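You operate a simulated robot arm through the tools that you are given. There is no shell and no other tool. Be economical: measure what you need, move in short steps, check, and stop when the job is done.

The job below is to be done with a simulated robot arm. You get a single attempt, and the scene is never put back.

TASK
Open the white drawer under the black panel, put the foam crumb on the top of the wide table away in the inside of the white drawer under the black panel and shut the panel again.

It is judged by the outcome, as a careful person would: the job done as asked, and still so three seconds after it is handed in. It fails if anything else is knocked over, pushed out of place, dropped, spilled or broken.

THE ROBOT
A 7-joint arm with a two-finger parallel gripper on a trunk, on a base that drives. Base frame: it is fixed to the floor where the robot stands at the start and does not move with it; the origin is under the middle of the robot, x ahead of it, y to its left, z up. Lengths are in m, angles in degrees, forces in N, time in s.
With the tool pointing down near the work surface it reaches from about 0.42 to 0.9 m from the robot's upright axis, wherever it stands. Its first joint turns from -115.0 to 115.0 degrees. Places, roughly: foam crumb [1, -1, 0.75]; inside of the white drawer under the black panel [7.5, 0.4, 0.5]; white drawer under the black panel [7.4, 0.2, 0.6]. Payload 3.91 kg.
Tool frame: the origin (TCP) lies between the finger pads and is the grasp point; the fingertips stand 0.03 m ahead of it; z points along the fingers, y is the line along which they close. The gripper opens to 0.11 m. The fingers are 0.02 m wide and 0.01 m thick; the gripper's body (0.048 by 0.112 m) begins 0.055 m behind the TCP.
Orientation is told as [roll, pitch, yaw] about the base's x, y, z axes, in that order, counted from this pose: with the fingers straight down and closing along the base's y, the tool's x points along the base's -x, its y along +y and its z along -z.

THE INTERFACE
- The arm moves only by the tool move_arm. Its argument "increments" is a list of rows, each a list of 7 numbers: the shift along the base's x, y, z in mm, then the turn, a rotation vector about the base's x, y, z in degrees, then the closure in counts, from 0 (fully open) to 255 (shut). In form: [[x, y, z, rx, ry, rz, jaw], ...]. A call has 1 to 10 rows; each row is the pose to reach, as a shift and turn from the pose commanded when the call began. A row lasts 0.2 s, in which the tool goes at most 0.05 m and 8.6 degrees; a call with a longer step from one row to the next is refused whole, and so is a gripper value outside its range. A pose out of reach is approached as far as the arm can. The call stops where the force on the tool passes 40 N (or 10 N more than at its start, if that is more) or the arm is blocked; 0.2 s more then pass. Each finger travels about 0.153 m/s and halts on what it meets, pressing with about 33 N; the grip force reading is that of the motor and also rises with nothing between the fingers. The clock runs only during rows and for 0.2 s after the last one: add rows that repeat a pose to give the fingers time. The reply holds the time, the measured pose of the TCP, the force on the tool along the base axes, the opening and the grip force, in the units named above and with some noise, with the torque about the TCP (base axes, N m) and any sound that the robot's microphone picked up.
- Cameras (640 x 400 px; columns grow to the right, rows downward): "scene" is now at [0.2329, 0.1999, 1.1622]; the picture's right is [-0.06, -1.00, 0.00], its down [-0.35, 0.02, -0.94] and it looks along [0.93, -0.06, -0.35] (base axes); focal length 273 px, centre (320, 200). "wrist" rides on the gripper at [0.072, 0.017, -0.103] in the tool frame; the picture's right is [-0.23, 0.97, 0.00], its down [-0.76, -0.18, -0.62] and it looks along [-0.61, -0.14, 0.78] (tool axes); focal length 222 px, centre (320, 200). There is no depth. A picture from a camera that has moved, and an enlarged one, comes with that camera's place and axes in the base frame and with its lens.
- camera(camera): a new picture of that camera. No time passes.
- lift_body(by): slides the trunk up (or, below 0, down) by that many m; the arm and the scene camera ride with it, the base frame stays. It gives what a move gives, with no picture.
- drive_base(legs): drives the robot by 1 to 6 legs, each [ahead, left, turn to the left] in m, m and degrees, along the robot's own axes; the way and the turn of a leg run together, so that a leg with both is an arc; at most 1.5 m and 180 degrees a leg. The arm and the cameras ride along, it lands a little off, and it stops where it bumps. It gives what a move gives.
- pan_tilt(pan, tilt): turns the head with the scene camera to pan (to the left, within 80 degrees either way) and tilt (down, from -29 to 69), counted from straight ahead of the robot. It gives what a move gives.
- close_up(camera, box): a new picture of the part [left, top, right, bottom] of that camera's present view, enlarged. No time passes.
- job_done(): hands the job in; it is judged then, once.

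Go step by step. Nothing tells you exact positions but the pictures and the camera data: compare them with the known pose of the tool, close in by small moves and look again before you grip or let go. The budget is 120 turns and 98 pictures, counting those below and the enlarged ones. Unless the task says otherwise, let go and move clear before handing in, and close with one line.

The tools are called after ">>>" as a command line: name --pt "numbers of a row" for each row, then --argument value for the rest, lists and objects as JSON in quotes. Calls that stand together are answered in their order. move_arm: Moves the arm, as the interface text tells. Its arguments: {"type":"object","properties":{"increments":{"type":"array","items":{"type":"array","items":{"type":"number"}}}},"required":["increments"]} The other tools are called the same way: lift_body (by) slides the trunk up or down; drive_base (legs) drives the base; pan_tilt (pan, tilt) turns the head that bears the scene camera; camera (camera) takes a picture; close_up (camera, box) takes an enlarged picture of a part of a camera's view; job_done () hands the job in.

At the start:

```text
clock: 0.0
tool_pos: [0.6425, 0.174, 0.9213]
ee_rot: [0.0, 0.0, -0.1]
force: [0.3, 0.4, 0.2]
moment: [-0.03, -0.01, -0.02]
finger_gap: 0.1101
grasp_force: 0.1
trunk travel left (down, up): [-0.475, 0.515]
robot x, y, heading: [-0.0, -0.0008, -0.2]
head pan, tilt: [-3.4, 20.6]
```

scene: 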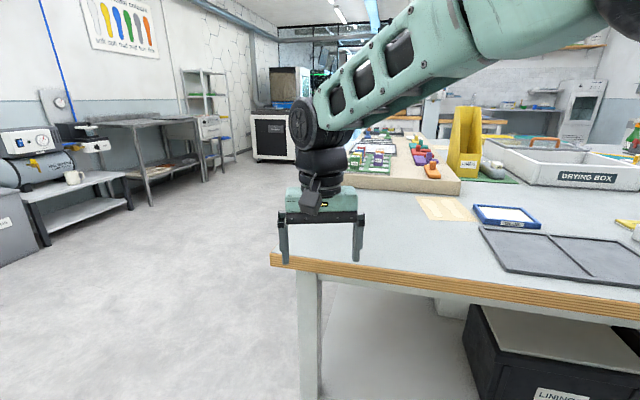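
wrist: 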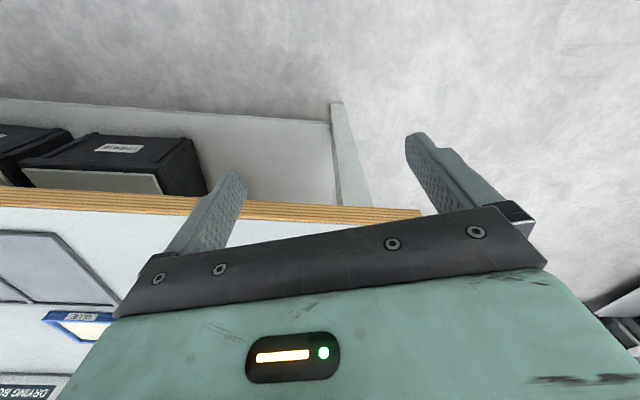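

I see the wide table ahead and to the right, with the arm over its left edge. I'll look right for the foam crumb and ahead for the drawer.

>>> pan_tilt --pan -45 --tilt 30

>>> camera --camera "scene"

```text
clock: 1.1
tool_pos: [0.6432, 0.1727, 0.9203]
ee_rot: [0.0, 0.1, 0.0]
force: [0.4, -0.1, -0.3]
moment: [0.0, -0.01, -0.03]
finger_gap: 0.1101
grasp_force: 0.0
trunk travel left (down, up): [-0.475, 0.515]
robot x, y, heading: [0.0023, -0.0016, 0.0]
head pan, tilt: [-45.0, 30.0]
```

```text
95 pictures are left
camera scene: at [0.2041, 0.1416, 1.1472], right [-0.71, -0.71, 0.0], down [-0.35, 0.35, -0.87], along [0.61, -0.61, -0.5], focal length 273 px, centre (320, 200)
```

scene: 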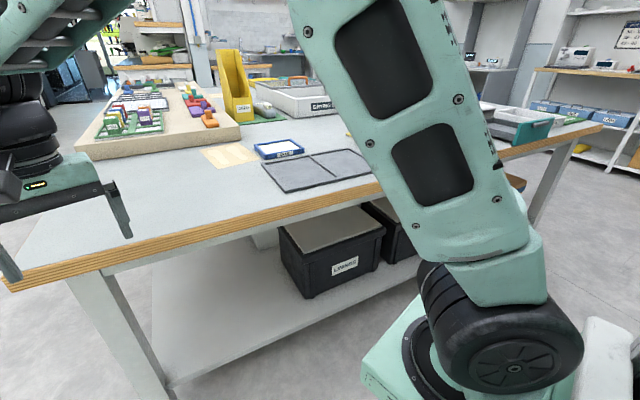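

The arm hides the crumb from here. The table edge is about 18° off my y axis, so I'll slide right along it, turn to face it, and look again.

>>> drive_base --legs '[[0.0, -0.6, 0], [0.05, 0, -18]]'

>>> pan_tilt --pan -20 --tilt 35

>>> camera --camera "scene"

>>> camera --camera "wrist"

```text
clock: 5.4
tool_pos: [0.7146, -0.6342, 0.9214]
ee_rot: [0.0, -0.1, -17.8]
force: [0.2, 0.4, -0.5]
moment: [0.02, -0.03, -0.02]
finger_gap: 0.11
grasp_force: 0.0
trunk travel left (down, up): [-0.475, 0.515]
robot x, y, heading: [0.0485, -0.6008, -17.9]
head pan, tilt: [-45.0, 30.0]
```

```text
clock: 6.3
tool_pos: [0.713, -0.6351, 0.9206]
ee_rot: [0.0, -0.1, -17.9]
force: [0.4, 0.1, 0.7]
moment: [0.01, 0.01, -0.01]
finger_gap: 0.1101
grasp_force: 0.0
trunk travel left (down, up): [-0.475, 0.515]
robot x, y, heading: [0.05, -0.5984, -17.8]
head pan, tilt: [-20.0, 35.0]
```

```text
94 pictures are left
camera scene: at [0.3143, -0.504, 1.1394], right [-0.62, -0.79, 0.0], down [-0.45, 0.35, -0.82], along [0.65, -0.5, -0.57], focal length 273 px, centre (320, 200)
```

scene: 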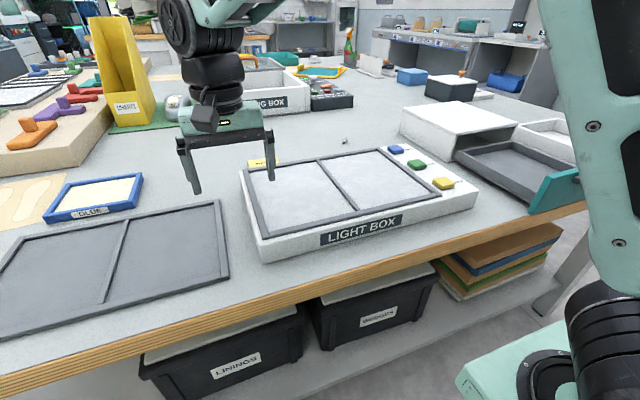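

```text
93 pictures are left
camera wrist: at [0.6499, -0.5957, 1.0246], right [0.52, 0.86, 0.0], down [0.67, -0.4, 0.62], along [0.53, -0.32, -0.78], focal length 222 px, centre (320, 200)
```

wrist: 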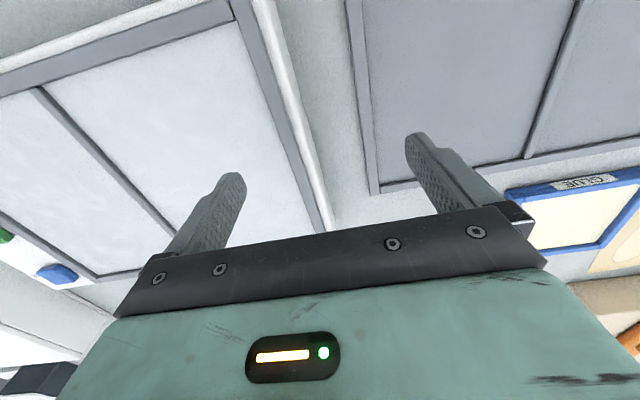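

A small speck sits behind the light box, and I also see a yellow tag. I'll enlarge both.

>>> close_up --camera "scene" --box '[300, 110, 396, 170]'

>>> close_up --camera "scene" --box '[220, 80, 380, 180]'

```text
6.67 times, centred on (348, 140) of scene
camera zoom: at [0.3143, -0.504, 1.1394], right [-0.62, -0.79, 0.0], down [-0.45, 0.35, -0.82], along [0.65, -0.5, -0.57], focal length 1822 px, centre (133, 600)
```

zoom: 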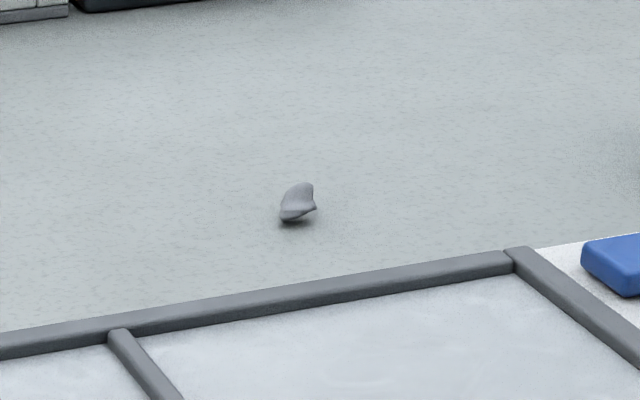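

```text
4.00 times, centred on (300, 130) of scene
camera zoom: at [0.3143, -0.504, 1.1394], right [-0.62, -0.79, 0.0], down [-0.45, 0.35, -0.82], along [0.65, -0.5, -0.57], focal length 1093 px, centre (400, 480)
```

zoom: 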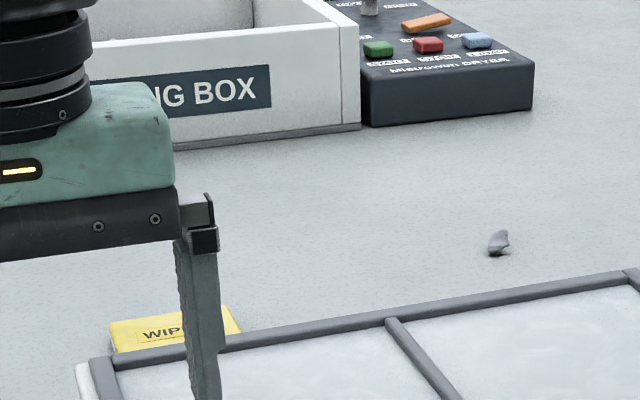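

The speck is a grey foam flake about 2 cm across, near (0.98, -1.13), behind the light box. I'll drive closer.

>>> drive_base --legs '[[0.0, -0.22, 0], [0.18, 0, 0]]'

>>> pan_tilt --pan -12 --tilt 35

>>> camera --camera "scene"

```text
clock: 9.3
tool_pos: [0.8098, -0.8918, 0.9229]
ee_rot: [0.2, -0.1, -17.6]
force: [0.7, 0.2, 0.2]
moment: [-0.03, 0.0, -0.01]
finger_gap: 0.1101
grasp_force: 0.1
trunk travel left (down, up): [-0.475, 0.515]
robot x, y, heading: [0.1465, -0.8662, -17.5]
head pan, tilt: [-20.0, 35.0]
stopped in leg 2: the robot was blocked; the commanded pose is now the measured one
```

```text
clock: 10.0
tool_pos: [0.8097, -0.8928, 0.9237]
ee_rot: [0.1, -0.2, -17.6]
force: [0.9, -0.4, -0.9]
moment: [0.02, 0.01, 0.03]
finger_gap: 0.1103
grasp_force: 0.1
trunk travel left (down, up): [-0.475, 0.515]
robot x, y, heading: [0.144, -0.8642, -17.8]
head pan, tilt: [-12.0, 35.0]
```

```text
90 pictures are left
camera scene: at [0.4158, -0.7534, 1.1402], right [-0.5, -0.87, 0.0], down [-0.5, 0.28, -0.82], along [0.71, -0.41, -0.57], focal length 273 px, centre (320, 200)
```

scene: 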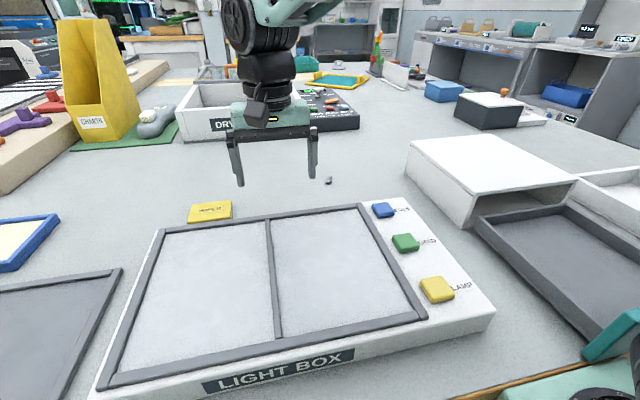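

The base just touched something as it stopped, but nothing appears moved. The crumb is now close ahead and to the right of the gripper, so I'll take a close-up for triangulation.

>>> close_up --camera "scene" --box '[220, 120, 380, 220]'

>>> camera --camera "wrist"

```text
4.00 times, centred on (300, 170) of scene
camera zoom: at [0.4158, -0.7534, 1.1402], right [-0.5, -0.87, 0.0], down [-0.5, 0.28, -0.82], along [0.71, -0.41, -0.57], focal length 1093 px, centre (400, 320)
```

zoom: 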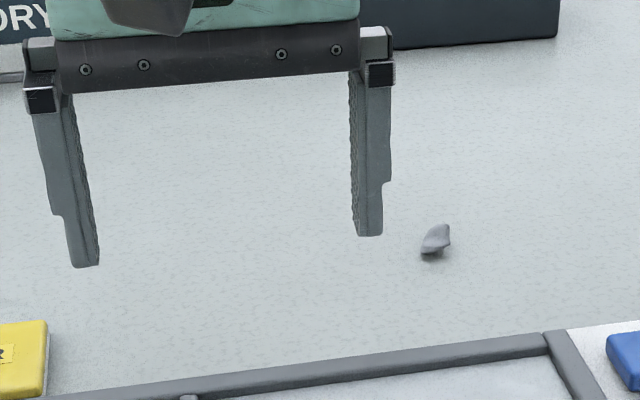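

```text
88 pictures are left
camera wrist: at [0.7447, -0.8538, 1.0269], right [0.51, 0.86, 0.0], down [0.67, -0.4, 0.63], along [0.54, -0.32, -0.78], focal length 222 px, centre (320, 200)
```

wrist: 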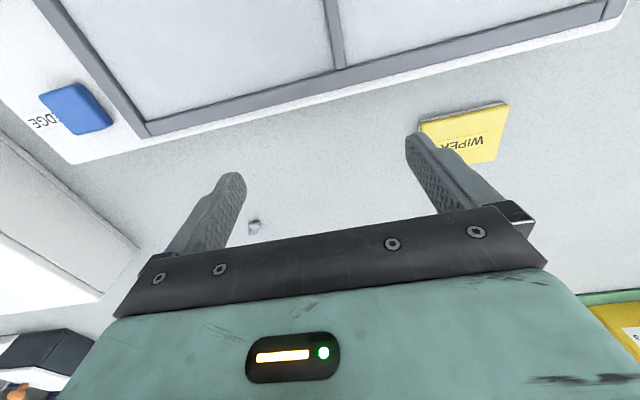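

Three rays agree that the crumb is near (0.893, -1.050) with the table top at z≈0.80. I'll move above it and look again.

>>> move_arm --pt "20 -40 0 0 0 0 0" --pt "42 -80 0 0 0 0 0" --pt "63 -120 0 0 0 0 0" --pt "83 -157 -10 0 0 0 0" --pt "83 -157 -40 0 0 0 0" --pt "83 -157 -40 0 0 0 0"

>>> camera --camera "wrist"

>>> close_up --camera "scene" --box '[240, 120, 400, 220]'

```text
clock: 11.4
tool_pos: [0.8906, -1.0497, 0.8827]
ee_rot: [0.0, -0.2, -17.6]
force: [0.1, 0.0, 0.0]
moment: [0.0, -0.03, -0.02]
finger_gap: 0.1101
grasp_force: 0.1
trunk travel left (down, up): [-0.475, 0.515]
robot x, y, heading: [0.1449, -0.8653, -17.7]
head pan, tilt: [-12.0, 35.0]
```

```text
87 pictures are left
camera wrist: at [0.8266, -1.011, 0.9869], right [0.51, 0.86, 0.0], down [0.67, -0.4, 0.63], along [0.54, -0.32, -0.78], focal length 222 px, centre (320, 200)
```

wrist: 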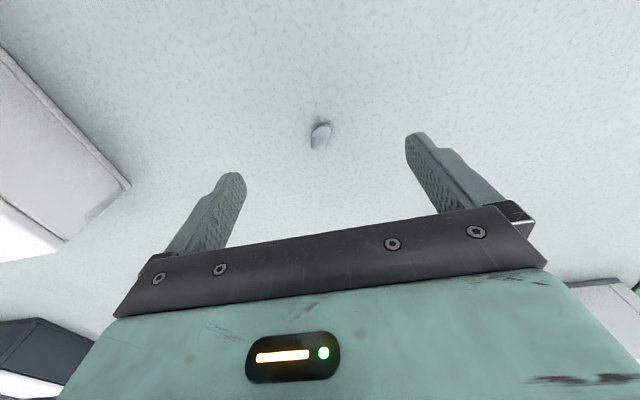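

```text
4.00 times, centred on (320, 170) of scene
camera zoom: at [0.4157, -0.7532, 1.1402], right [-0.5, -0.87, 0.0], down [-0.5, 0.28, -0.82], along [0.71, -0.41, -0.57], focal length 1093 px, centre (320, 320)
```

zoom: 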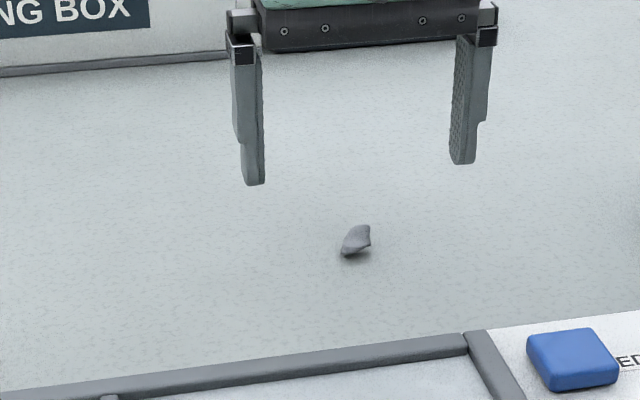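

The crumb lies on the tool axis about 80 mm below the grasp point. I'll descend most of the way and check.

>>> move_arm --pt "0 0 -20 0 0 0 0" --pt "0 0 -35 0 0 0 0" --pt "0 0 -42 0 0 0 0" --pt "0 0 -42 0 0 0 0"

>>> camera --camera "wrist"

>>> close_up --camera "scene" --box '[240, 120, 400, 220]'

```text
clock: 12.4
tool_pos: [0.8909, -1.0497, 0.8415]
ee_rot: [0.0, -0.1, -17.6]
force: [0.7, -1.1, -0.6]
moment: [0.01, -0.01, -0.01]
finger_gap: 0.1102
grasp_force: 0.1
trunk travel left (down, up): [-0.475, 0.515]
robot x, y, heading: [0.1464, -0.8671, -17.6]
head pan, tilt: [-12.0, 35.0]
```

```text
85 pictures are left
camera wrist: at [0.827, -1.0104, 0.9446], right [0.51, 0.86, 0.0], down [0.67, -0.4, 0.63], along [0.54, -0.32, -0.78], focal length 222 px, centre (320, 200)
```

wrist: 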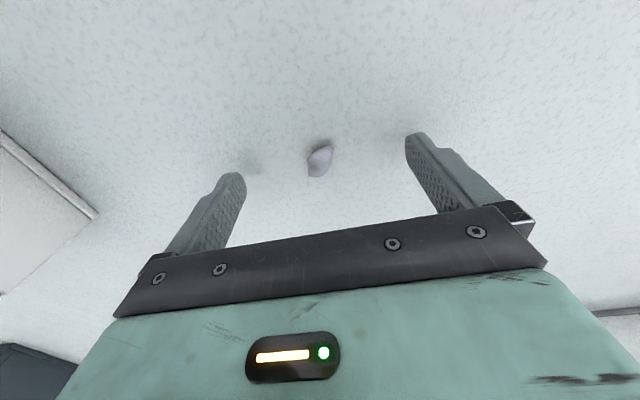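

```text
4.00 times, centred on (320, 170) of scene
camera zoom: at [0.4156, -0.7533, 1.1402], right [-0.5, -0.87, 0.0], down [-0.5, 0.28, -0.82], along [0.71, -0.41, -0.57], focal length 1093 px, centre (320, 320)
```

zoom: 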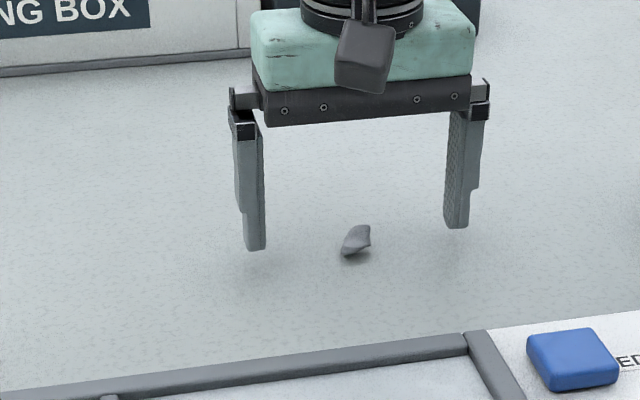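

The crumb is centred between the fingers and the tips are about 1 cm above the table. I'll lower a little more and close.

>>> move_arm --pt "0 0 -5 0 0 0 0" --pt "0 0 -9 0 0 0 0" --pt "0 0 -9 0 0 0 0"

>>> close_up --camera "scene" --box '[280, 150, 376, 210]'

>>> close_up --camera "wrist" --box '[220, 100, 444, 240]'

```text
clock: 13.2
tool_pos: [0.8927, -1.0493, 0.8331]
ee_rot: [0.1, -0.2, -17.6]
force: [0.2, -0.3, -0.5]
moment: [0.0, 0.01, -0.02]
finger_gap: 0.1099
grasp_force: 0.1
trunk travel left (down, up): [-0.475, 0.515]
robot x, y, heading: [0.1519, -0.8657, -17.8]
head pan, tilt: [-12.0, 35.0]
```

```text
6.67 times, centred on (328, 180) of scene
camera zoom: at [0.4156, -0.7533, 1.1402], right [-0.5, -0.87, 0.0], down [-0.5, 0.28, -0.82], along [0.71, -0.41, -0.57], focal length 1822 px, centre (267, 333)
```

zoom: 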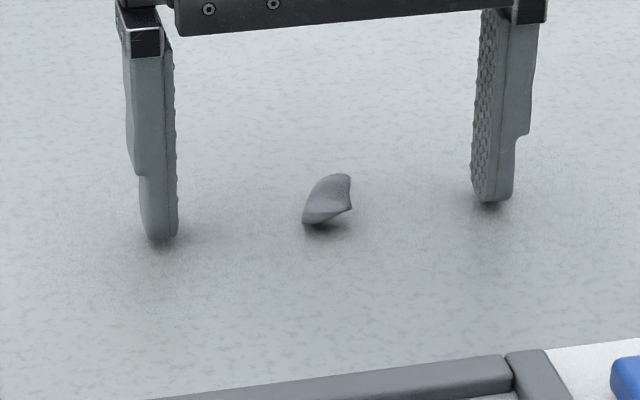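

```text
2.86 times, centred on (332, 170) of wrist
camera zoom: at [0.8279, -1.0111, 0.9359], right [0.51, 0.86, 0.0], down [0.67, -0.4, 0.63], along [0.54, -0.32, -0.78], focal length 635 px, centre (286, 286)
```

zoom: 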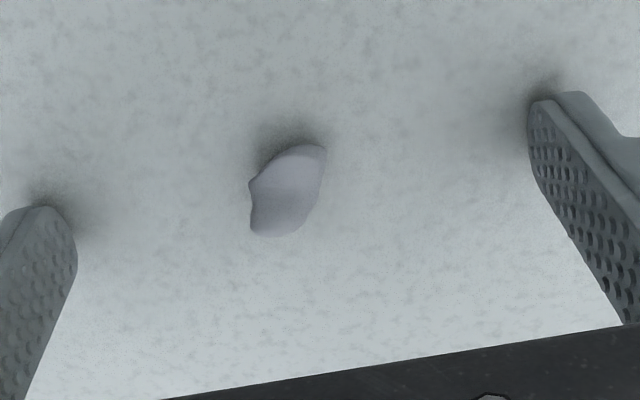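

The fingers straddle the crumb just above the table. Closing.

>>> move_arm --pt "0 0 -1 0 0 0 120" --pt "0 0 -1 0 0 0 200" --pt "0 0 -1 0 0 0 255" --pt "0 0 -1 0 0 0 255" --pt "0 0 -1 0 0 0 255"

>>> close_up --camera "wrist" --box '[220, 100, 444, 240]'

```text
clock: 14.4
tool_pos: [0.8931, -1.0494, 0.8308]
ee_rot: [0.0, -0.3, -17.6]
force: [-0.1, 0.5, 0.5]
moment: [-0.01, 0.0, -0.03]
finger_gap: 0.0152
grasp_force: 33.4
trunk travel left (down, up): [-0.475, 0.515]
robot x, y, heading: [0.1477, -0.8638, -17.7]
head pan, tilt: [-12.0, 35.0]
```

```text
2.86 times, centred on (332, 170) of wrist
camera zoom: at [0.828, -1.0109, 0.9349], right [0.51, 0.86, 0.0], down [0.67, -0.4, 0.63], along [0.54, -0.32, -0.78], focal length 635 px, centre (286, 286)
```

zoom: 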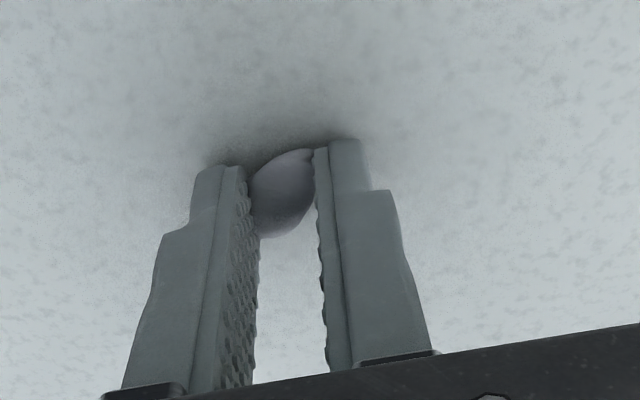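

The crumb is held with a 15 mm gap between the fingers. Lifting now, then I'll retract.

>>> move_arm --pt "0 0 30 0 0 0 255" --pt "0 0 70 0 0 0 255" --pt "0 0 110 0 0 0 255" --pt "0 0 150 0 0 0 255" --pt "0 0 190 0 0 0 255" --pt "0 0 220 0 0 0 255" --pt "0 0 220 0 0 0 255"

>>> close_up --camera "wrist" --box '[220, 100, 444, 240]'

>>> pan_tilt --pan 18 --tilt 8

>>> camera --camera "scene"

```text
clock: 16.0
tool_pos: [0.8905, -1.0495, 1.0488]
ee_rot: [0.0, -0.3, -17.7]
force: [0.1, 0.2, -0.3]
moment: [0.01, 0.01, -0.03]
finger_gap: 0.0154
grasp_force: 32.6
trunk travel left (down, up): [-0.475, 0.515]
robot x, y, heading: [0.1439, -0.8655, -17.7]
head pan, tilt: [-12.0, 35.0]
```

```text
2.86 times, centred on (332, 170) of wrist
camera zoom: at [0.8254, -1.0105, 1.153], right [0.51, 0.86, 0.0], down [0.67, -0.4, 0.63], along [0.54, -0.32, -0.78], focal length 635 px, centre (286, 286)
```

zoom: 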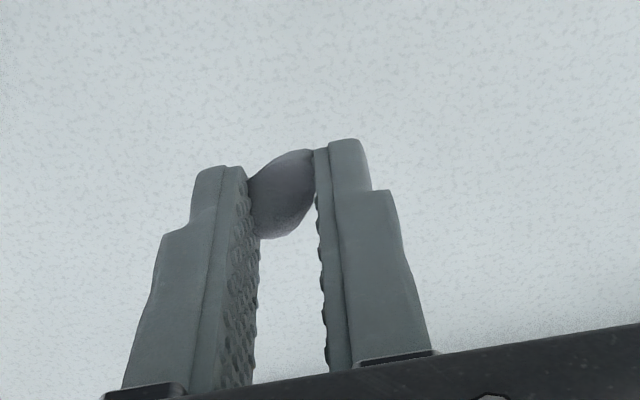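

```text
clock: 16.9
tool_pos: [0.8898, -1.0489, 1.0479]
ee_rot: [0.0, -0.2, -17.6]
force: [-0.7, 0.3, 0.2]
moment: [-0.01, -0.04, -0.02]
finger_gap: 0.0155
grasp_force: 33.2
trunk travel left (down, up): [-0.475, 0.515]
robot x, y, heading: [0.1474, -0.8633, -17.5]
head pan, tilt: [18.0, 8.0]
```

```text
79 pictures are left
camera scene: at [0.4317, -0.7092, 1.1835], right [0.0, -1.0, 0.0], down [-0.14, 0.0, -0.99], along [0.99, 0.0, -0.14], focal length 273 px, centre (320, 200)
```

scene: 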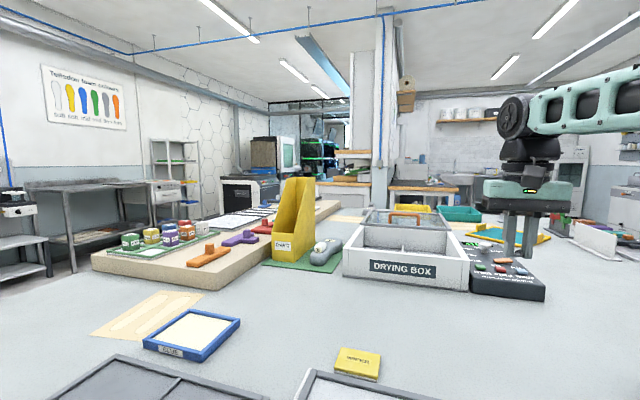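

The crumb is held securely. The target is far ahead, beyond the left end of the table, so I'll retract the arm, back off, square up and slide left to the aisle.

>>> move_arm --pt "-40 12 0 0 0 0 255" --pt "-80 24 0 0 0 0 255" --pt "-120 36 0 0 0 0 255" --pt "-160 48 10 0 0 0 255" --pt "-200 60 20 0 0 0 255" --pt "-235 72 30 0 0 0 255" --pt "-235 72 30 0 0 0 255"

>>> drive_base --legs '[[-0.3, 0, 0], [0, 0, 17.6], [0, 1.0, 0], [0, 0.9, 0]]'

>>> pan_tilt --pan 0 --tilt 15

>>> camera --camera "scene"

```text
clock: 18.5
tool_pos: [0.6556, -0.9771, 1.0794]
ee_rot: [-0.1, -0.3, -17.5]
force: [0.3, -0.5, -1.2]
moment: [0.05, 0.01, -0.02]
finger_gap: 0.0152
grasp_force: 32.9
trunk travel left (down, up): [-0.475, 0.515]
robot x, y, heading: [0.1434, -0.8629, -17.8]
head pan, tilt: [18.0, 8.0]
```

```text
clock: 29.3
tool_pos: [0.3713, 0.8948, 1.0779]
ee_rot: [0.0, 0.0, 3.9]
force: [0.4, -1.1, -0.6]
moment: [0.0, 0.0, 0.03]
finger_gap: 0.0154
grasp_force: 33.2
trunk travel left (down, up): [-0.475, 0.515]
robot x, y, heading: [-0.1489, 0.8151, 4.3]
head pan, tilt: [18.0, 8.0]
stopped in leg 4: the robot was blocked; the commanded pose is now the measured one
```

```text
clock: 30.1
tool_pos: [0.3723, 0.8948, 1.077]
ee_rot: [0.0, 0.0, 3.9]
force: [-0.8, 0.2, 0.0]
moment: [0.03, 0.01, 0.02]
finger_gap: 0.0156
grasp_force: 33.4
trunk travel left (down, up): [-0.475, 0.515]
robot x, y, heading: [-0.1503, 0.8143, 4.0]
head pan, tilt: [0.0, 15.0]
```

```text
78 pictures are left
camera scene: at [0.0696, 1.036, 1.1714], right [0.07, -1.0, 0.0], down [-0.26, -0.02, -0.97], along [0.96, 0.07, -0.26], focal length 273 px, centre (320, 200)
```

scene: 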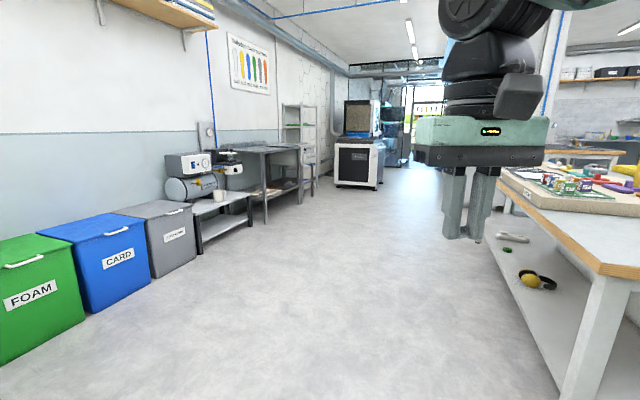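

The robot was stopped by something on its left. I'll look that way before driving on.

>>> pan_tilt --pan 75 --tilt 40

>>> camera --camera "scene"

```text
clock: 31.6
tool_pos: [0.3712, 0.8959, 1.0786]
ee_rot: [0.0, 0.0, 3.8]
force: [0.5, 0.2, 0.4]
moment: [-0.03, -0.02, 0.02]
finger_gap: 0.0154
grasp_force: 33.1
trunk travel left (down, up): [-0.475, 0.515]
robot x, y, heading: [-0.1463, 0.8147, 3.9]
head pan, tilt: [75.0, 40.0]
```

```text
77 pictures are left
camera scene: at [-0.0074, 1.1128, 1.1319], right [0.98, -0.19, 0.0], down [-0.12, -0.63, -0.77], along [0.15, 0.75, -0.64], focal length 273 px, centre (320, 200)
```

scene: 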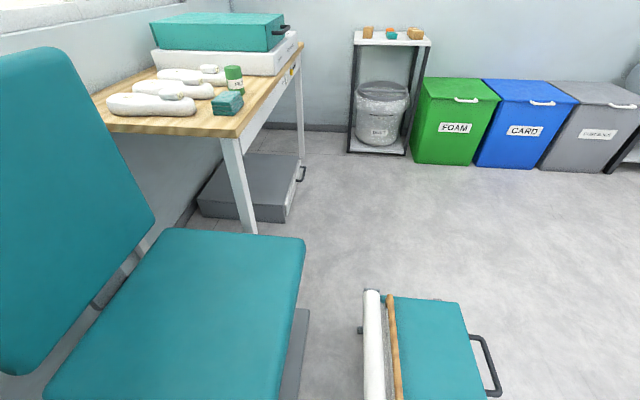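

A treatment chair with a footrest is on the left, and it looks undisturbed. I'll check the footrest's near edge before driving forward.

>>> pan_tilt --pan 60 --tilt 66

>>> camera --camera "scene"

```text
clock: 32.5
tool_pos: [0.371, 0.8959, 1.0784]
ee_rot: [0.0, 0.0, 3.9]
force: [0.8, -0.5, 0.5]
moment: [-0.01, 0.01, 0.02]
finger_gap: 0.0156
grasp_force: 33.0
trunk travel left (down, up): [-0.475, 0.515]
robot x, y, heading: [-0.1521, 0.814, 3.9]
head pan, tilt: [60.0, 66.0]
```

```text
76 pictures are left
camera scene: at [0.0024, 1.0829, 1.0985], right [0.9, -0.44, 0.0], down [-0.4, -0.82, -0.41], along [0.18, 0.37, -0.91], focal length 273 px, centre (320, 200)
```

scene: 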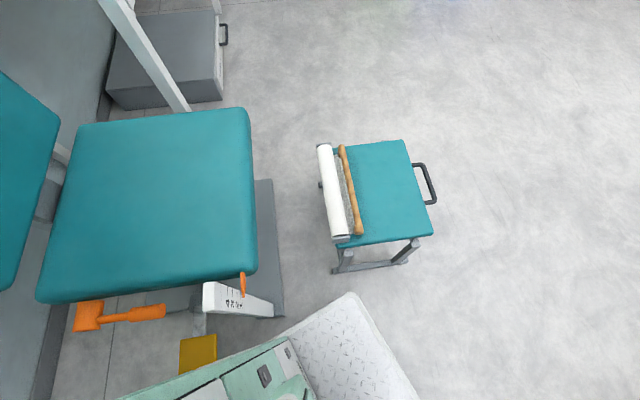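

The footrest clears if I shift right a bit first. I'll do that and drive up the aisle.

>>> drive_base --legs '[[0, -0.13, 0], [0.9, 0.0, 0], [1.4, 0, 0]]'

>>> pan_tilt --pan 0 --tilt 15

>>> camera --camera "scene"

```text
clock: 44.5
tool_pos: [2.6413, 0.9034, 1.0785]
ee_rot: [0.0, 0.0, 3.0]
force: [0.2, 0.3, 0.2]
moment: [0.03, -0.04, 0.0]
finger_gap: 0.0152
grasp_force: 33.0
trunk travel left (down, up): [-0.475, 0.515]
robot x, y, heading: [2.1204, 0.8309, 3.3]
head pan, tilt: [60.0, 66.0]
```

```text
clock: 45.8
tool_pos: [2.6427, 0.9037, 1.0781]
ee_rot: [0.1, -0.1, 3.1]
force: [0.4, 0.2, -0.6]
moment: [0.0, 0.01, -0.02]
finger_gap: 0.0154
grasp_force: 32.9
trunk travel left (down, up): [-0.475, 0.515]
robot x, y, heading: [2.1236, 0.8315, 3.0]
head pan, tilt: [0.0, 15.0]
```

```text
75 pictures are left
camera scene: at [2.3428, 1.0487, 1.1713], right [0.06, -1.0, 0.0], down [-0.26, -0.01, -0.97], along [0.96, 0.05, -0.26], focal length 273 px, centre (320, 200)
```

scene: 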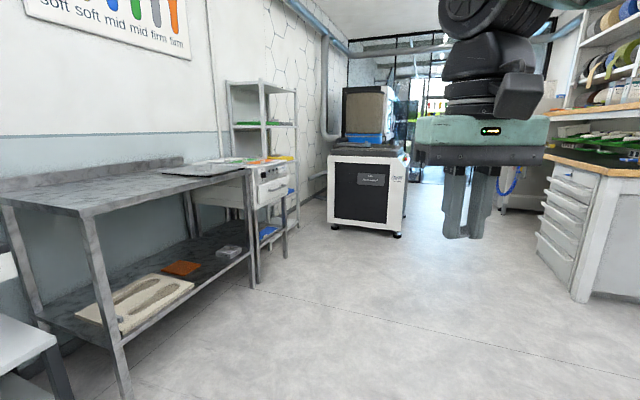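

There's a white-and-black machine ahead and a drawer bench on the right, with the target farther on, near x=7.4. I'll zoom in there.

>>> close_up --camera "scene" --box '[320, 60, 576, 220]'

```text
2.50 times, centred on (448, 140) of scene
camera zoom: at [2.3428, 1.0487, 1.1713], right [0.06, -1.0, 0.0], down [-0.26, -0.01, -0.97], along [0.96, 0.05, -0.26], focal length 683 px, centre (0, 350)
```

zoom: 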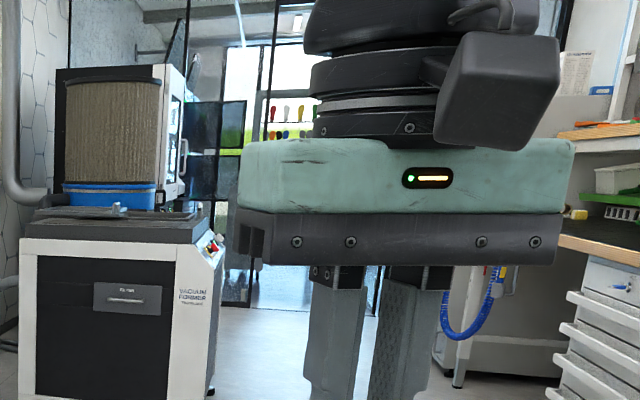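

The machine is a vacuum former, and the drawer should be beyond it. I'll drive up into the gap between it and the drawer bench.

>>> drive_base --legs '[[1.0, -0.45, 0], [0.8, -0.3, 0]]'

>>> pan_tilt --pan 8 --tilt 15

>>> camera --camera "scene"

```text
clock: 55.6
tool_pos: [4.4886, 0.2518, 1.0774]
ee_rot: [0.0, 0.1, 2.9]
force: [0.3, -0.2, -1.0]
moment: [0.01, -0.01, 0.02]
finger_gap: 0.0155
grasp_force: 32.8
trunk travel left (down, up): [-0.475, 0.515]
robot x, y, heading: [3.9637, 0.1806, 2.9]
head pan, tilt: [0.0, 15.0]
```

```text
clock: 56.3
tool_pos: [4.4885, 0.2504, 1.0775]
ee_rot: [0.0, 0.1, 2.8]
force: [0.0, -0.2, -0.2]
moment: [-0.01, 0.02, -0.01]
finger_gap: 0.0155
grasp_force: 33.0
trunk travel left (down, up): [-0.475, 0.515]
robot x, y, heading: [3.9684, 0.18, 2.8]
head pan, tilt: [8.0, 15.0]
```

```text
73 pictures are left
camera scene: at [4.1878, 0.4106, 1.1714], right [0.19, -0.98, 0.0], down [-0.25, -0.05, -0.97], along [0.95, 0.18, -0.26], focal length 273 px, centre (320, 200)
```

scene: 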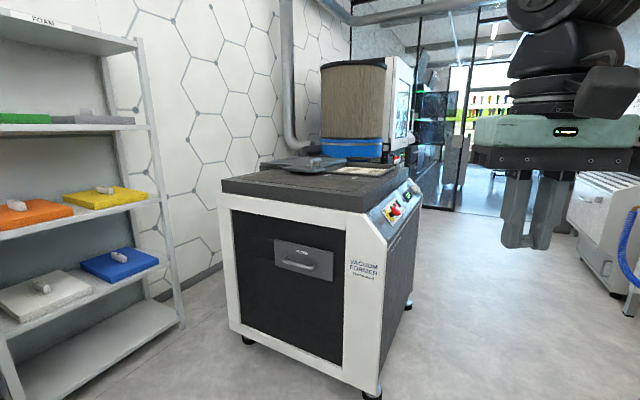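

The target lies behind the vacuum former, and everything here is turned about -18°. I'll turn to match and go along its right side.

>>> drive_base --legs '[[0, 0, -21], [1.3, -0.05, 0]]'

>>> pan_tilt --pan 25 --tilt 15

>>> camera --camera "scene"

```text
clock: 64.0
tool_pos: [5.7152, -0.4225, 1.0786]
ee_rot: [0.0, 0.0, -19.3]
force: [-0.4, 0.2, -0.5]
moment: [0.03, 0.01, 0.01]
finger_gap: 0.0154
grasp_force: 33.5
trunk travel left (down, up): [-0.475, 0.515]
robot x, y, heading: [5.2037, -0.2898, -18.9]
head pan, tilt: [8.0, 15.0]
```

```text
clock: 64.8
tool_pos: [5.7133, -0.4231, 1.0778]
ee_rot: [0.0, 0.0, -19.4]
force: [0.7, -0.7, 0.7]
moment: [-0.01, -0.01, -0.01]
finger_gap: 0.0152
grasp_force: 32.7
trunk travel left (down, up): [-0.475, 0.515]
robot x, y, heading: [5.2014, -0.2943, -19.0]
head pan, tilt: [25.0, 15.0]
```

```text
72 pictures are left
camera scene: at [5.4955, -0.1355, 1.1714], right [0.1, -0.99, 0.0], down [-0.26, -0.03, -0.97], along [0.96, 0.1, -0.26], focal length 273 px, centre (320, 200)
```

scene: 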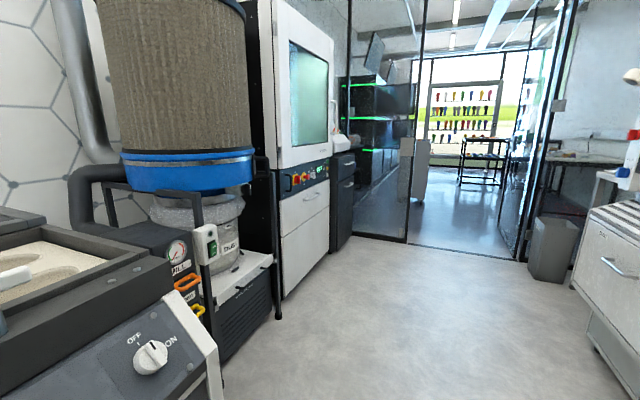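

Ahead left is a milling machine with a black control panel and a white drawer below it. I'll drive in front of it and turn to face it.

>>> drive_base --legs '[[1.1, 0, 0], [0.8, 0.05, 0], [0, 0, 90]]'

>>> pan_tilt --pan 0 --tilt 30

>>> camera --camera "scene"

```text
clock: 78.0
tool_pos: [7.152, -0.367, 1.0786]
ee_rot: [-0.1, 0.0, 67.6]
force: [1.2, 0.3, -0.4]
moment: [-0.01, -0.02, 0.02]
finger_gap: 0.0154
grasp_force: 32.8
trunk travel left (down, up): [-0.475, 0.515]
robot x, y, heading: [6.9947, -0.8668, 67.7]
head pan, tilt: [25.0, 15.0]
```

```text
clock: 78.9
tool_pos: [7.1524, -0.3674, 1.078]
ee_rot: [0.1, 0.0, 67.7]
force: [0.6, 0.0, -0.4]
moment: [0.02, 0.03, 0.0]
finger_gap: 0.0153
grasp_force: 32.5
trunk travel left (down, up): [-0.475, 0.515]
robot x, y, heading: [7.0005, -0.87, 67.5]
head pan, tilt: [0.0, 30.0]
```

```text
71 pictures are left
camera scene: at [6.8918, -0.5756, 1.1472], right [0.93, -0.38, 0.0], down [-0.19, -0.46, -0.87], along [0.33, 0.8, -0.5], focal length 273 px, centre (320, 200)
```

scene: 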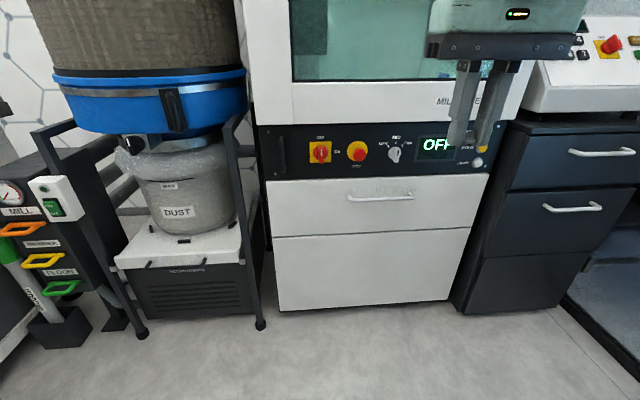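

The white drawer with a bar handle sits right under the black control panel, as described. I'll zoom in on the handle.

>>> close_up --camera "scene" --box '[260, 160, 500, 310]'

>>> close_up --camera "scene" --box '[332, 172, 428, 232]'

```text
2.67 times, centred on (380, 235) of scene
camera zoom: at [6.8918, -0.5756, 1.1472], right [0.93, -0.38, 0.0], down [-0.19, -0.46, -0.87], along [0.33, 0.8, -0.5], focal length 729 px, centre (160, 107)
```

zoom: 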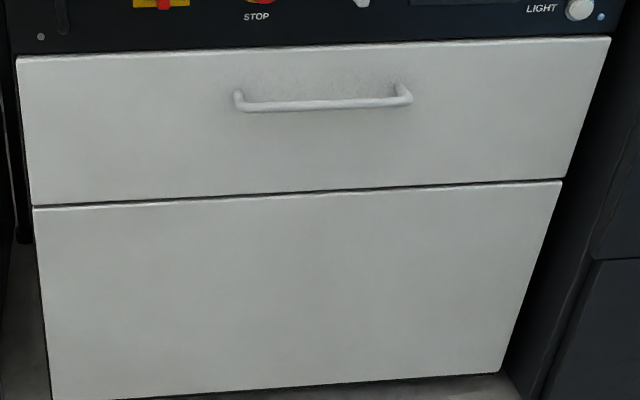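

```text
6.67 times, centred on (380, 202) of scene
camera zoom: at [6.8918, -0.5756, 1.1472], right [0.93, -0.38, 0.0], down [-0.19, -0.46, -0.87], along [0.33, 0.8, -0.5], focal length 1822 px, centre (-80, 187)
```

zoom: 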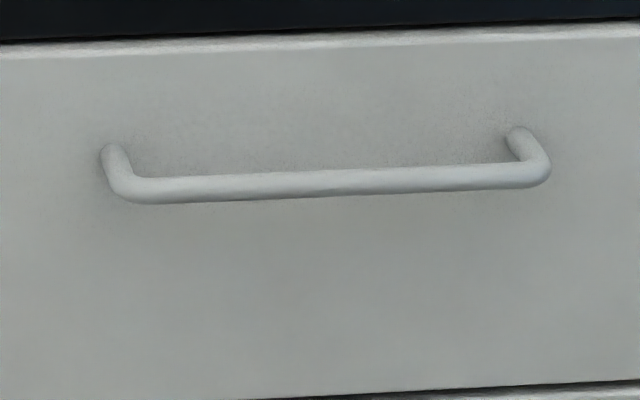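

The drawer has a bar handle, but my gripper already holds the crumb and there's too little room behind the bar to hook it safely with full hands. I'll look for a clean flat surface nearby to rest the crumb on while I open the drawer.

>>> pan_tilt --pan -75 --tilt 20

>>> camera --camera "scene"

>>> pan_tilt --pan 75 --tilt 25

>>> camera --camera "scene"

```text
clock: 80.4
tool_pos: [7.1544, -0.3672, 1.0778]
ee_rot: [0.0, 0.0, 67.6]
force: [0.1, 0.7, 0.6]
moment: [0.03, -0.02, -0.01]
finger_gap: 0.0154
grasp_force: 32.6
trunk travel left (down, up): [-0.475, 0.515]
robot x, y, heading: [6.9942, -0.869, 67.7]
head pan, tilt: [-75.0, 20.0]
```

```text
68 pictures are left
camera scene: at [6.95, -0.6711, 1.1632], right [-0.13, -0.99, 0.0], down [-0.34, 0.04, -0.94], along [0.93, -0.12, -0.34], focal length 273 px, centre (320, 200)
```

scene: 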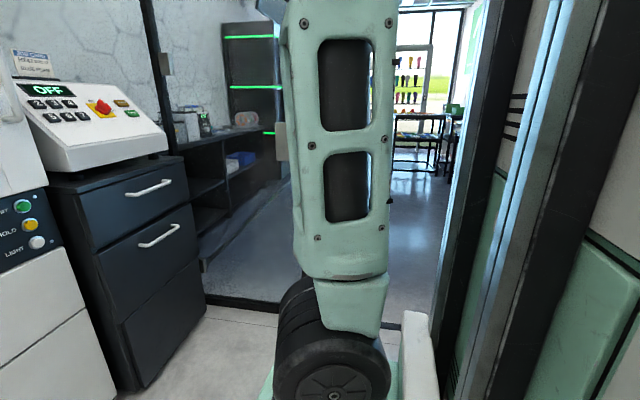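

```text
clock: 82.7
tool_pos: [7.1529, -0.3678, 1.0782]
ee_rot: [0.1, 0.0, 67.6]
force: [-0.1, -0.5, 0.1]
moment: [0.0, -0.04, -0.03]
finger_gap: 0.0156
grasp_force: 32.7
trunk travel left (down, up): [-0.475, 0.515]
robot x, y, heading: [6.9959, -0.8683, 67.6]
head pan, tilt: [75.0, 25.0]
```

```text
67 pictures are left
camera scene: at [6.7843, -0.6035, 1.1552], right [0.61, 0.8, 0.0], down [0.34, -0.26, -0.91], along [-0.72, 0.55, -0.42], focal length 273 px, centre (320, 200)
```

scene: 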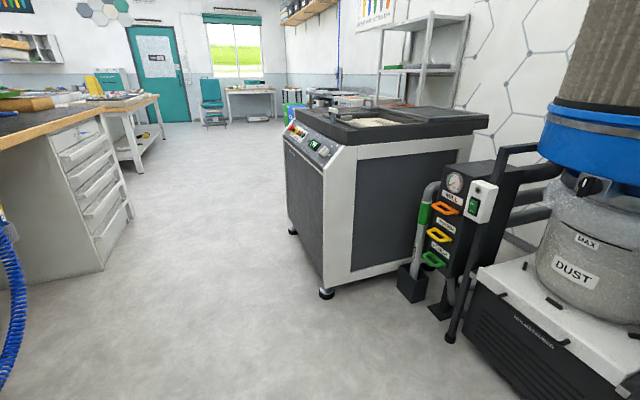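

There's no good surface at hand, but the clear floor just left of me is simple and well in view. I'll lower the trunk, rest the crumb gently on the floor, open the drawer, then pick it up again.

>>> lift_body --by -0.47

>>> move_arm --pt "-40 0 0 0 0 0 255" --pt "-80 0 0 0 0 0 255" --pt "-120 0 0 0 0 0 255" --pt "-160 0 0 0 0 0 255" --pt "-200 0 0 0 0 0 255" --pt "-240 0 0 0 0 0 255" --pt "-280 5 0 0 0 0 255" --pt "-320 10 0 0 0 0 255" --pt "-360 20 0 0 0 0 255" --pt "-390 30 0 0 0 0 255"

>>> pan_tilt --pan 40 --tilt 45

>>> camera --camera "scene"

```text
refused: -0.47 is not a number from -0.4 to 0.4
```

```text
clock: 84.9
tool_pos: [6.7646, -0.3379, 1.0789]
ee_rot: [0.0, 0.1, 67.5]
force: [-0.2, 0.5, 0.3]
moment: [0.01, 0.04, 0.01]
finger_gap: 0.0155
grasp_force: 33.2
trunk travel left (down, up): [-0.475, 0.515]
robot x, y, heading: [6.9928, -0.8703, 67.4]
head pan, tilt: [75.0, 25.0]
```

```text
clock: 85.9
tool_pos: [6.7643, -0.3376, 1.0772]
ee_rot: [0.0, -0.1, 67.6]
force: [0.2, -0.3, 0.6]
moment: [-0.02, 0.03, 0.01]
finger_gap: 0.0154
grasp_force: 32.8
trunk travel left (down, up): [-0.475, 0.515]
robot x, y, heading: [6.9963, -0.8692, 67.9]
head pan, tilt: [40.0, 45.0]
```

```text
66 pictures are left
camera scene: at [6.8327, -0.5819, 1.1246], right [0.95, 0.31, 0.0], down [0.22, -0.67, -0.71], along [-0.22, 0.67, -0.71], focal length 273 px, centre (320, 200)
```

scene: 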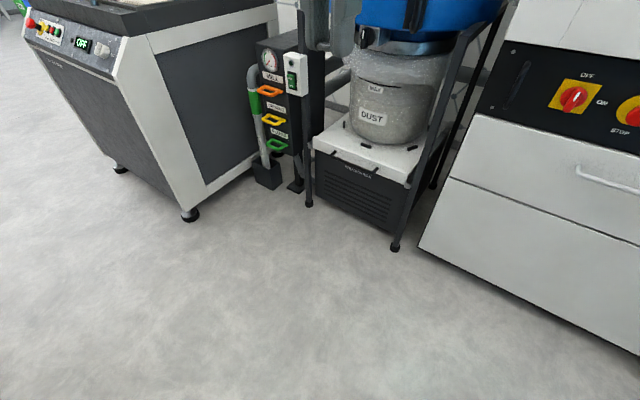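

The arm is swung left over clear floor. Now lowering the trunk in two steps.

>>> lift_body --by -0.4

>>> move_arm --pt "0 0 -50 0 0 0 255" --pt "0 0 -100 0 0 0 255" --pt "0 0 -150 0 0 0 255" --pt "0 0 -200 0 0 0 255" --pt "0 0 -250 0 0 0 255" --pt "0 0 -300 0 0 0 255" --pt "0 0 -350 0 0 0 255" --pt "0 0 -400 0 0 0 255" --pt "0 0 -440 0 0 0 255" --pt "0 0 -440 0 0 0 255"

>>> camera --camera "scene"

```text
clock: 89.8
tool_pos: [6.765, -0.338, 0.6781]
ee_rot: [-0.1, 0.0, 67.6]
force: [0.3, -0.4, -0.6]
moment: [0.01, -0.04, 0.0]
finger_gap: 0.0155
grasp_force: 32.9
trunk travel left (down, up): [-0.075, 0.915]
robot x, y, heading: [6.9976, -0.8678, 67.8]
head pan, tilt: [40.0, 45.0]
```

```text
clock: 92.0
tool_pos: [6.765, -0.3379, 0.2397]
ee_rot: [0.0, 0.0, 67.5]
force: [-0.4, 0.4, -1.0]
moment: [0.0, -0.01, -0.05]
finger_gap: 0.0157
grasp_force: 32.9
trunk travel left (down, up): [-0.075, 0.915]
robot x, y, heading: [6.9959, -0.8693, 67.6]
head pan, tilt: [40.0, 45.0]
```

```text
65 pictures are left
camera scene: at [6.8328, -0.5819, 0.7246], right [0.95, 0.3, 0.0], down [0.22, -0.67, -0.71], along [-0.22, 0.67, -0.71], focal length 273 px, centre (320, 200)
```

scene: 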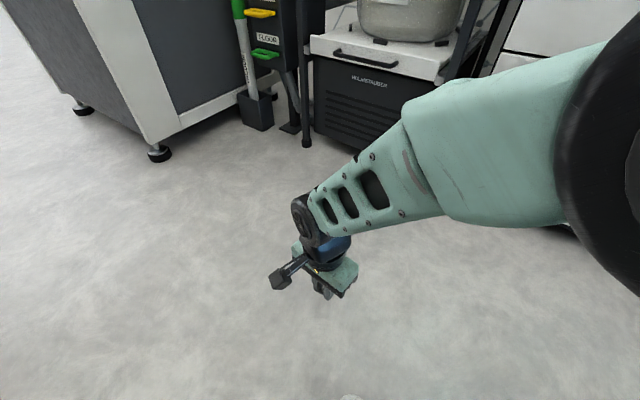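

The arm reaches low comfortably. I'll continue down to just above the floor.

>>> move_arm --pt "0 0 -50 0 0 0 255" --pt "0 0 -100 0 0 0 255" --pt "0 0 -150 0 0 0 255" --pt "0 0 -180 0 0 0 255" --pt "0 0 -195 0 0 0 255" --pt "0 0 -202 0 0 0 255" --pt "0 0 -202 0 0 0 255"

>>> close_up --camera "wrist" --box '[220, 100, 444, 240]'

```text
clock: 93.6
tool_pos: [6.7639, -0.3389, 0.0367]
ee_rot: [0.0, -0.1, 67.5]
force: [-0.5, 0.4, 1.0]
moment: [0.03, -0.01, -0.04]
finger_gap: 0.0151
grasp_force: 33.2
trunk travel left (down, up): [-0.075, 0.915]
robot x, y, heading: [6.9983, -0.8674, 67.8]
head pan, tilt: [40.0, 45.0]
```

```text
2.86 times, centred on (332, 170) of wrist
camera zoom: at [6.7205, -0.3983, 0.1399], right [-0.81, 0.58, 0.0], down [0.46, 0.64, 0.62], along [0.36, 0.51, -0.78], focal length 635 px, centre (286, 286)
```

zoom: 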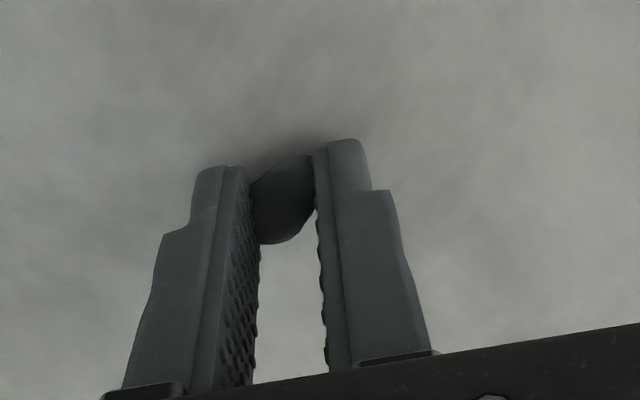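

Just above the floor now. I'll lower the last few millimetres and open gently.

>>> move_arm --pt "0 0 -3 0 0 0 255" --pt "0 0 -5 0 0 0 255" --pt "0 0 -5 0 0 0 255" --pt "0 0 -5 0 0 0 205" --pt "0 0 -5 0 0 0 190" --pt "0 0 -5 0 0 0 150" --pt "0 0 -5 0 0 0 110"

>>> close_up --camera "wrist" --box '[220, 100, 444, 240]'

```text
clock: 95.2
tool_pos: [6.7632, -0.3379, 0.0317]
ee_rot: [0.0, 0.0, 67.7]
force: [0.4, 0.1, -0.4]
moment: [0.02, -0.01, 0.02]
finger_gap: 0.0628
grasp_force: 0.0
trunk travel left (down, up): [-0.075, 0.915]
robot x, y, heading: [6.9971, -0.8672, 67.8]
head pan, tilt: [40.0, 45.0]
```

```text
2.86 times, centred on (332, 170) of wrist
camera zoom: at [6.7203, -0.3976, 0.1351], right [-0.81, 0.58, 0.0], down [0.45, 0.64, 0.62], along [0.36, 0.51, -0.78], focal length 635 px, centre (286, 286)
```

zoom: 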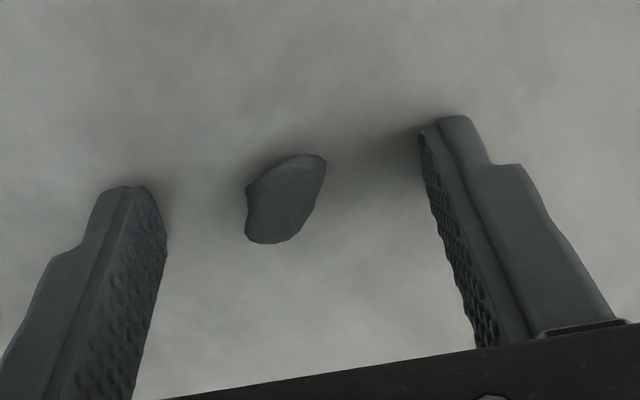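

The crumb rests on the floor at about (6.763, -0.338). I'll raise the hand and view the drawer from this lower height to triangulate the handle.

>>> move_arm --pt "0 0 40 0 0 0 110" --pt "0 0 90 0 0 0 110" --pt "0 0 140 0 0 0 110" --pt "0 0 190 0 0 0 110" --pt "0 0 240 0 0 0 110" --pt "0 0 290 0 0 0 110" --pt "0 0 340 0 0 0 110" --pt "0 0 390 0 0 0 110" --pt "0 0 440 0 0 0 110" --pt "0 0 470 0 0 0 110"

>>> pan_tilt --pan 0 --tilt 15

>>> camera --camera "scene"

```text
clock: 97.4
tool_pos: [6.7645, -0.3363, 0.5004]
ee_rot: [0.1, 0.1, 67.6]
force: [1.0, -0.2, 0.2]
moment: [-0.01, 0.02, 0.01]
finger_gap: 0.0628
grasp_force: 0.1
trunk travel left (down, up): [-0.075, 0.915]
robot x, y, heading: [6.9958, -0.8691, 67.9]
head pan, tilt: [40.0, 45.0]
```

```text
clock: 98.4
tool_pos: [6.7652, -0.3375, 0.4987]
ee_rot: [0.0, 0.0, 67.5]
force: [-0.3, 0.2, 0.4]
moment: [-0.02, 0.0, 0.03]
finger_gap: 0.0625
grasp_force: 0.0
trunk travel left (down, up): [-0.075, 0.915]
robot x, y, heading: [6.9991, -0.8746, 67.7]
head pan, tilt: [0.0, 15.0]
```

```text
62 pictures are left
camera scene: at [6.8929, -0.5729, 0.7713], right [0.93, -0.38, 0.0], down [-0.1, -0.24, -0.97], along [0.37, 0.89, -0.26], focal length 273 px, centre (320, 200)
```

scene: 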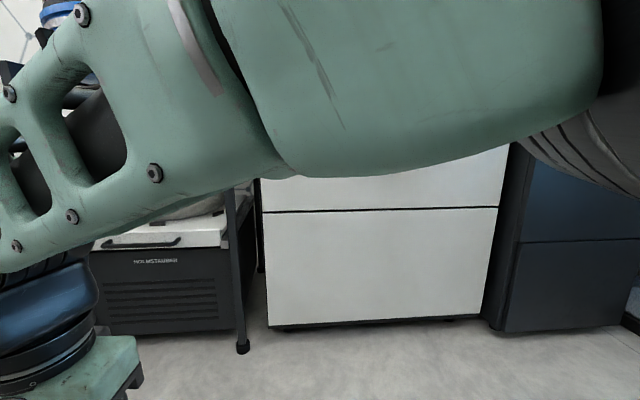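

I triangulate the handle bar at about (7.39, 0.09, 0.683), standing 39 mm off the face, with the face normal bearing about 73°. I'll swing the arm to the front while pitching the tool towards horizontal.

>>> move_arm --pt "44 -2 18 7.4 -3.1 0 110" --pt "88 -4 36 14.8 -6.1 0 110" --pt "133 -7 54 22.2 -9.2 0 110" --pt "177 -9 72 29.6 -12.3 0 110" --pt "221 -11 90 37 -15.3 0 110" --pt "265 -13 109 44.4 -18.4 0 110" --pt "309 -15 127 51.7 -21.4 0 110" --pt "354 -18 145 59.1 -24.5 0 110" --pt "398 -20 163 66.5 -27.6 0 110" --pt "442 -22 181 73.9 -30.6 0 110"

>>> camera --camera "scene"

```text
clock: 100.6
tool_pos: [7.1996, -0.3195, 0.6389]
ee_rot: [0.1, -78.7, 67.4]
force: [-1.0, 0.2, 0.7]
moment: [-0.02, 0.01, 0.0]
finger_gap: 0.0626
grasp_force: 0.1
out of reach, approached as far as the arm can: row 9, 10
trunk travel left (down, up): [-0.075, 0.915]
robot x, y, heading: [6.9967, -0.8661, 67.6]
head pan, tilt: [0.0, 15.0]
```

```text
61 pictures are left
camera scene: at [6.8929, -0.573, 0.7714], right [0.93, -0.38, 0.0], down [-0.1, -0.24, -0.97], along [0.37, 0.89, -0.26], focal length 273 px, centre (320, 200)
```

scene: 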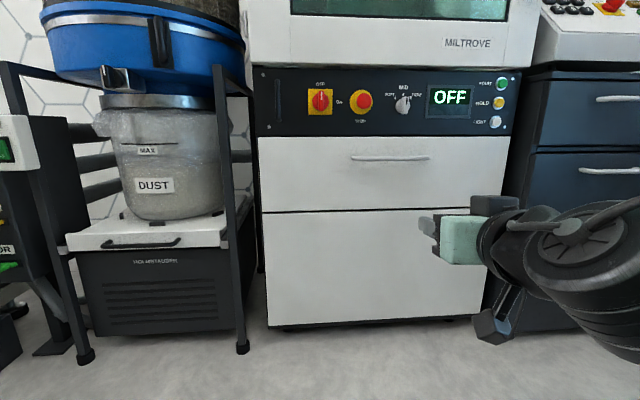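

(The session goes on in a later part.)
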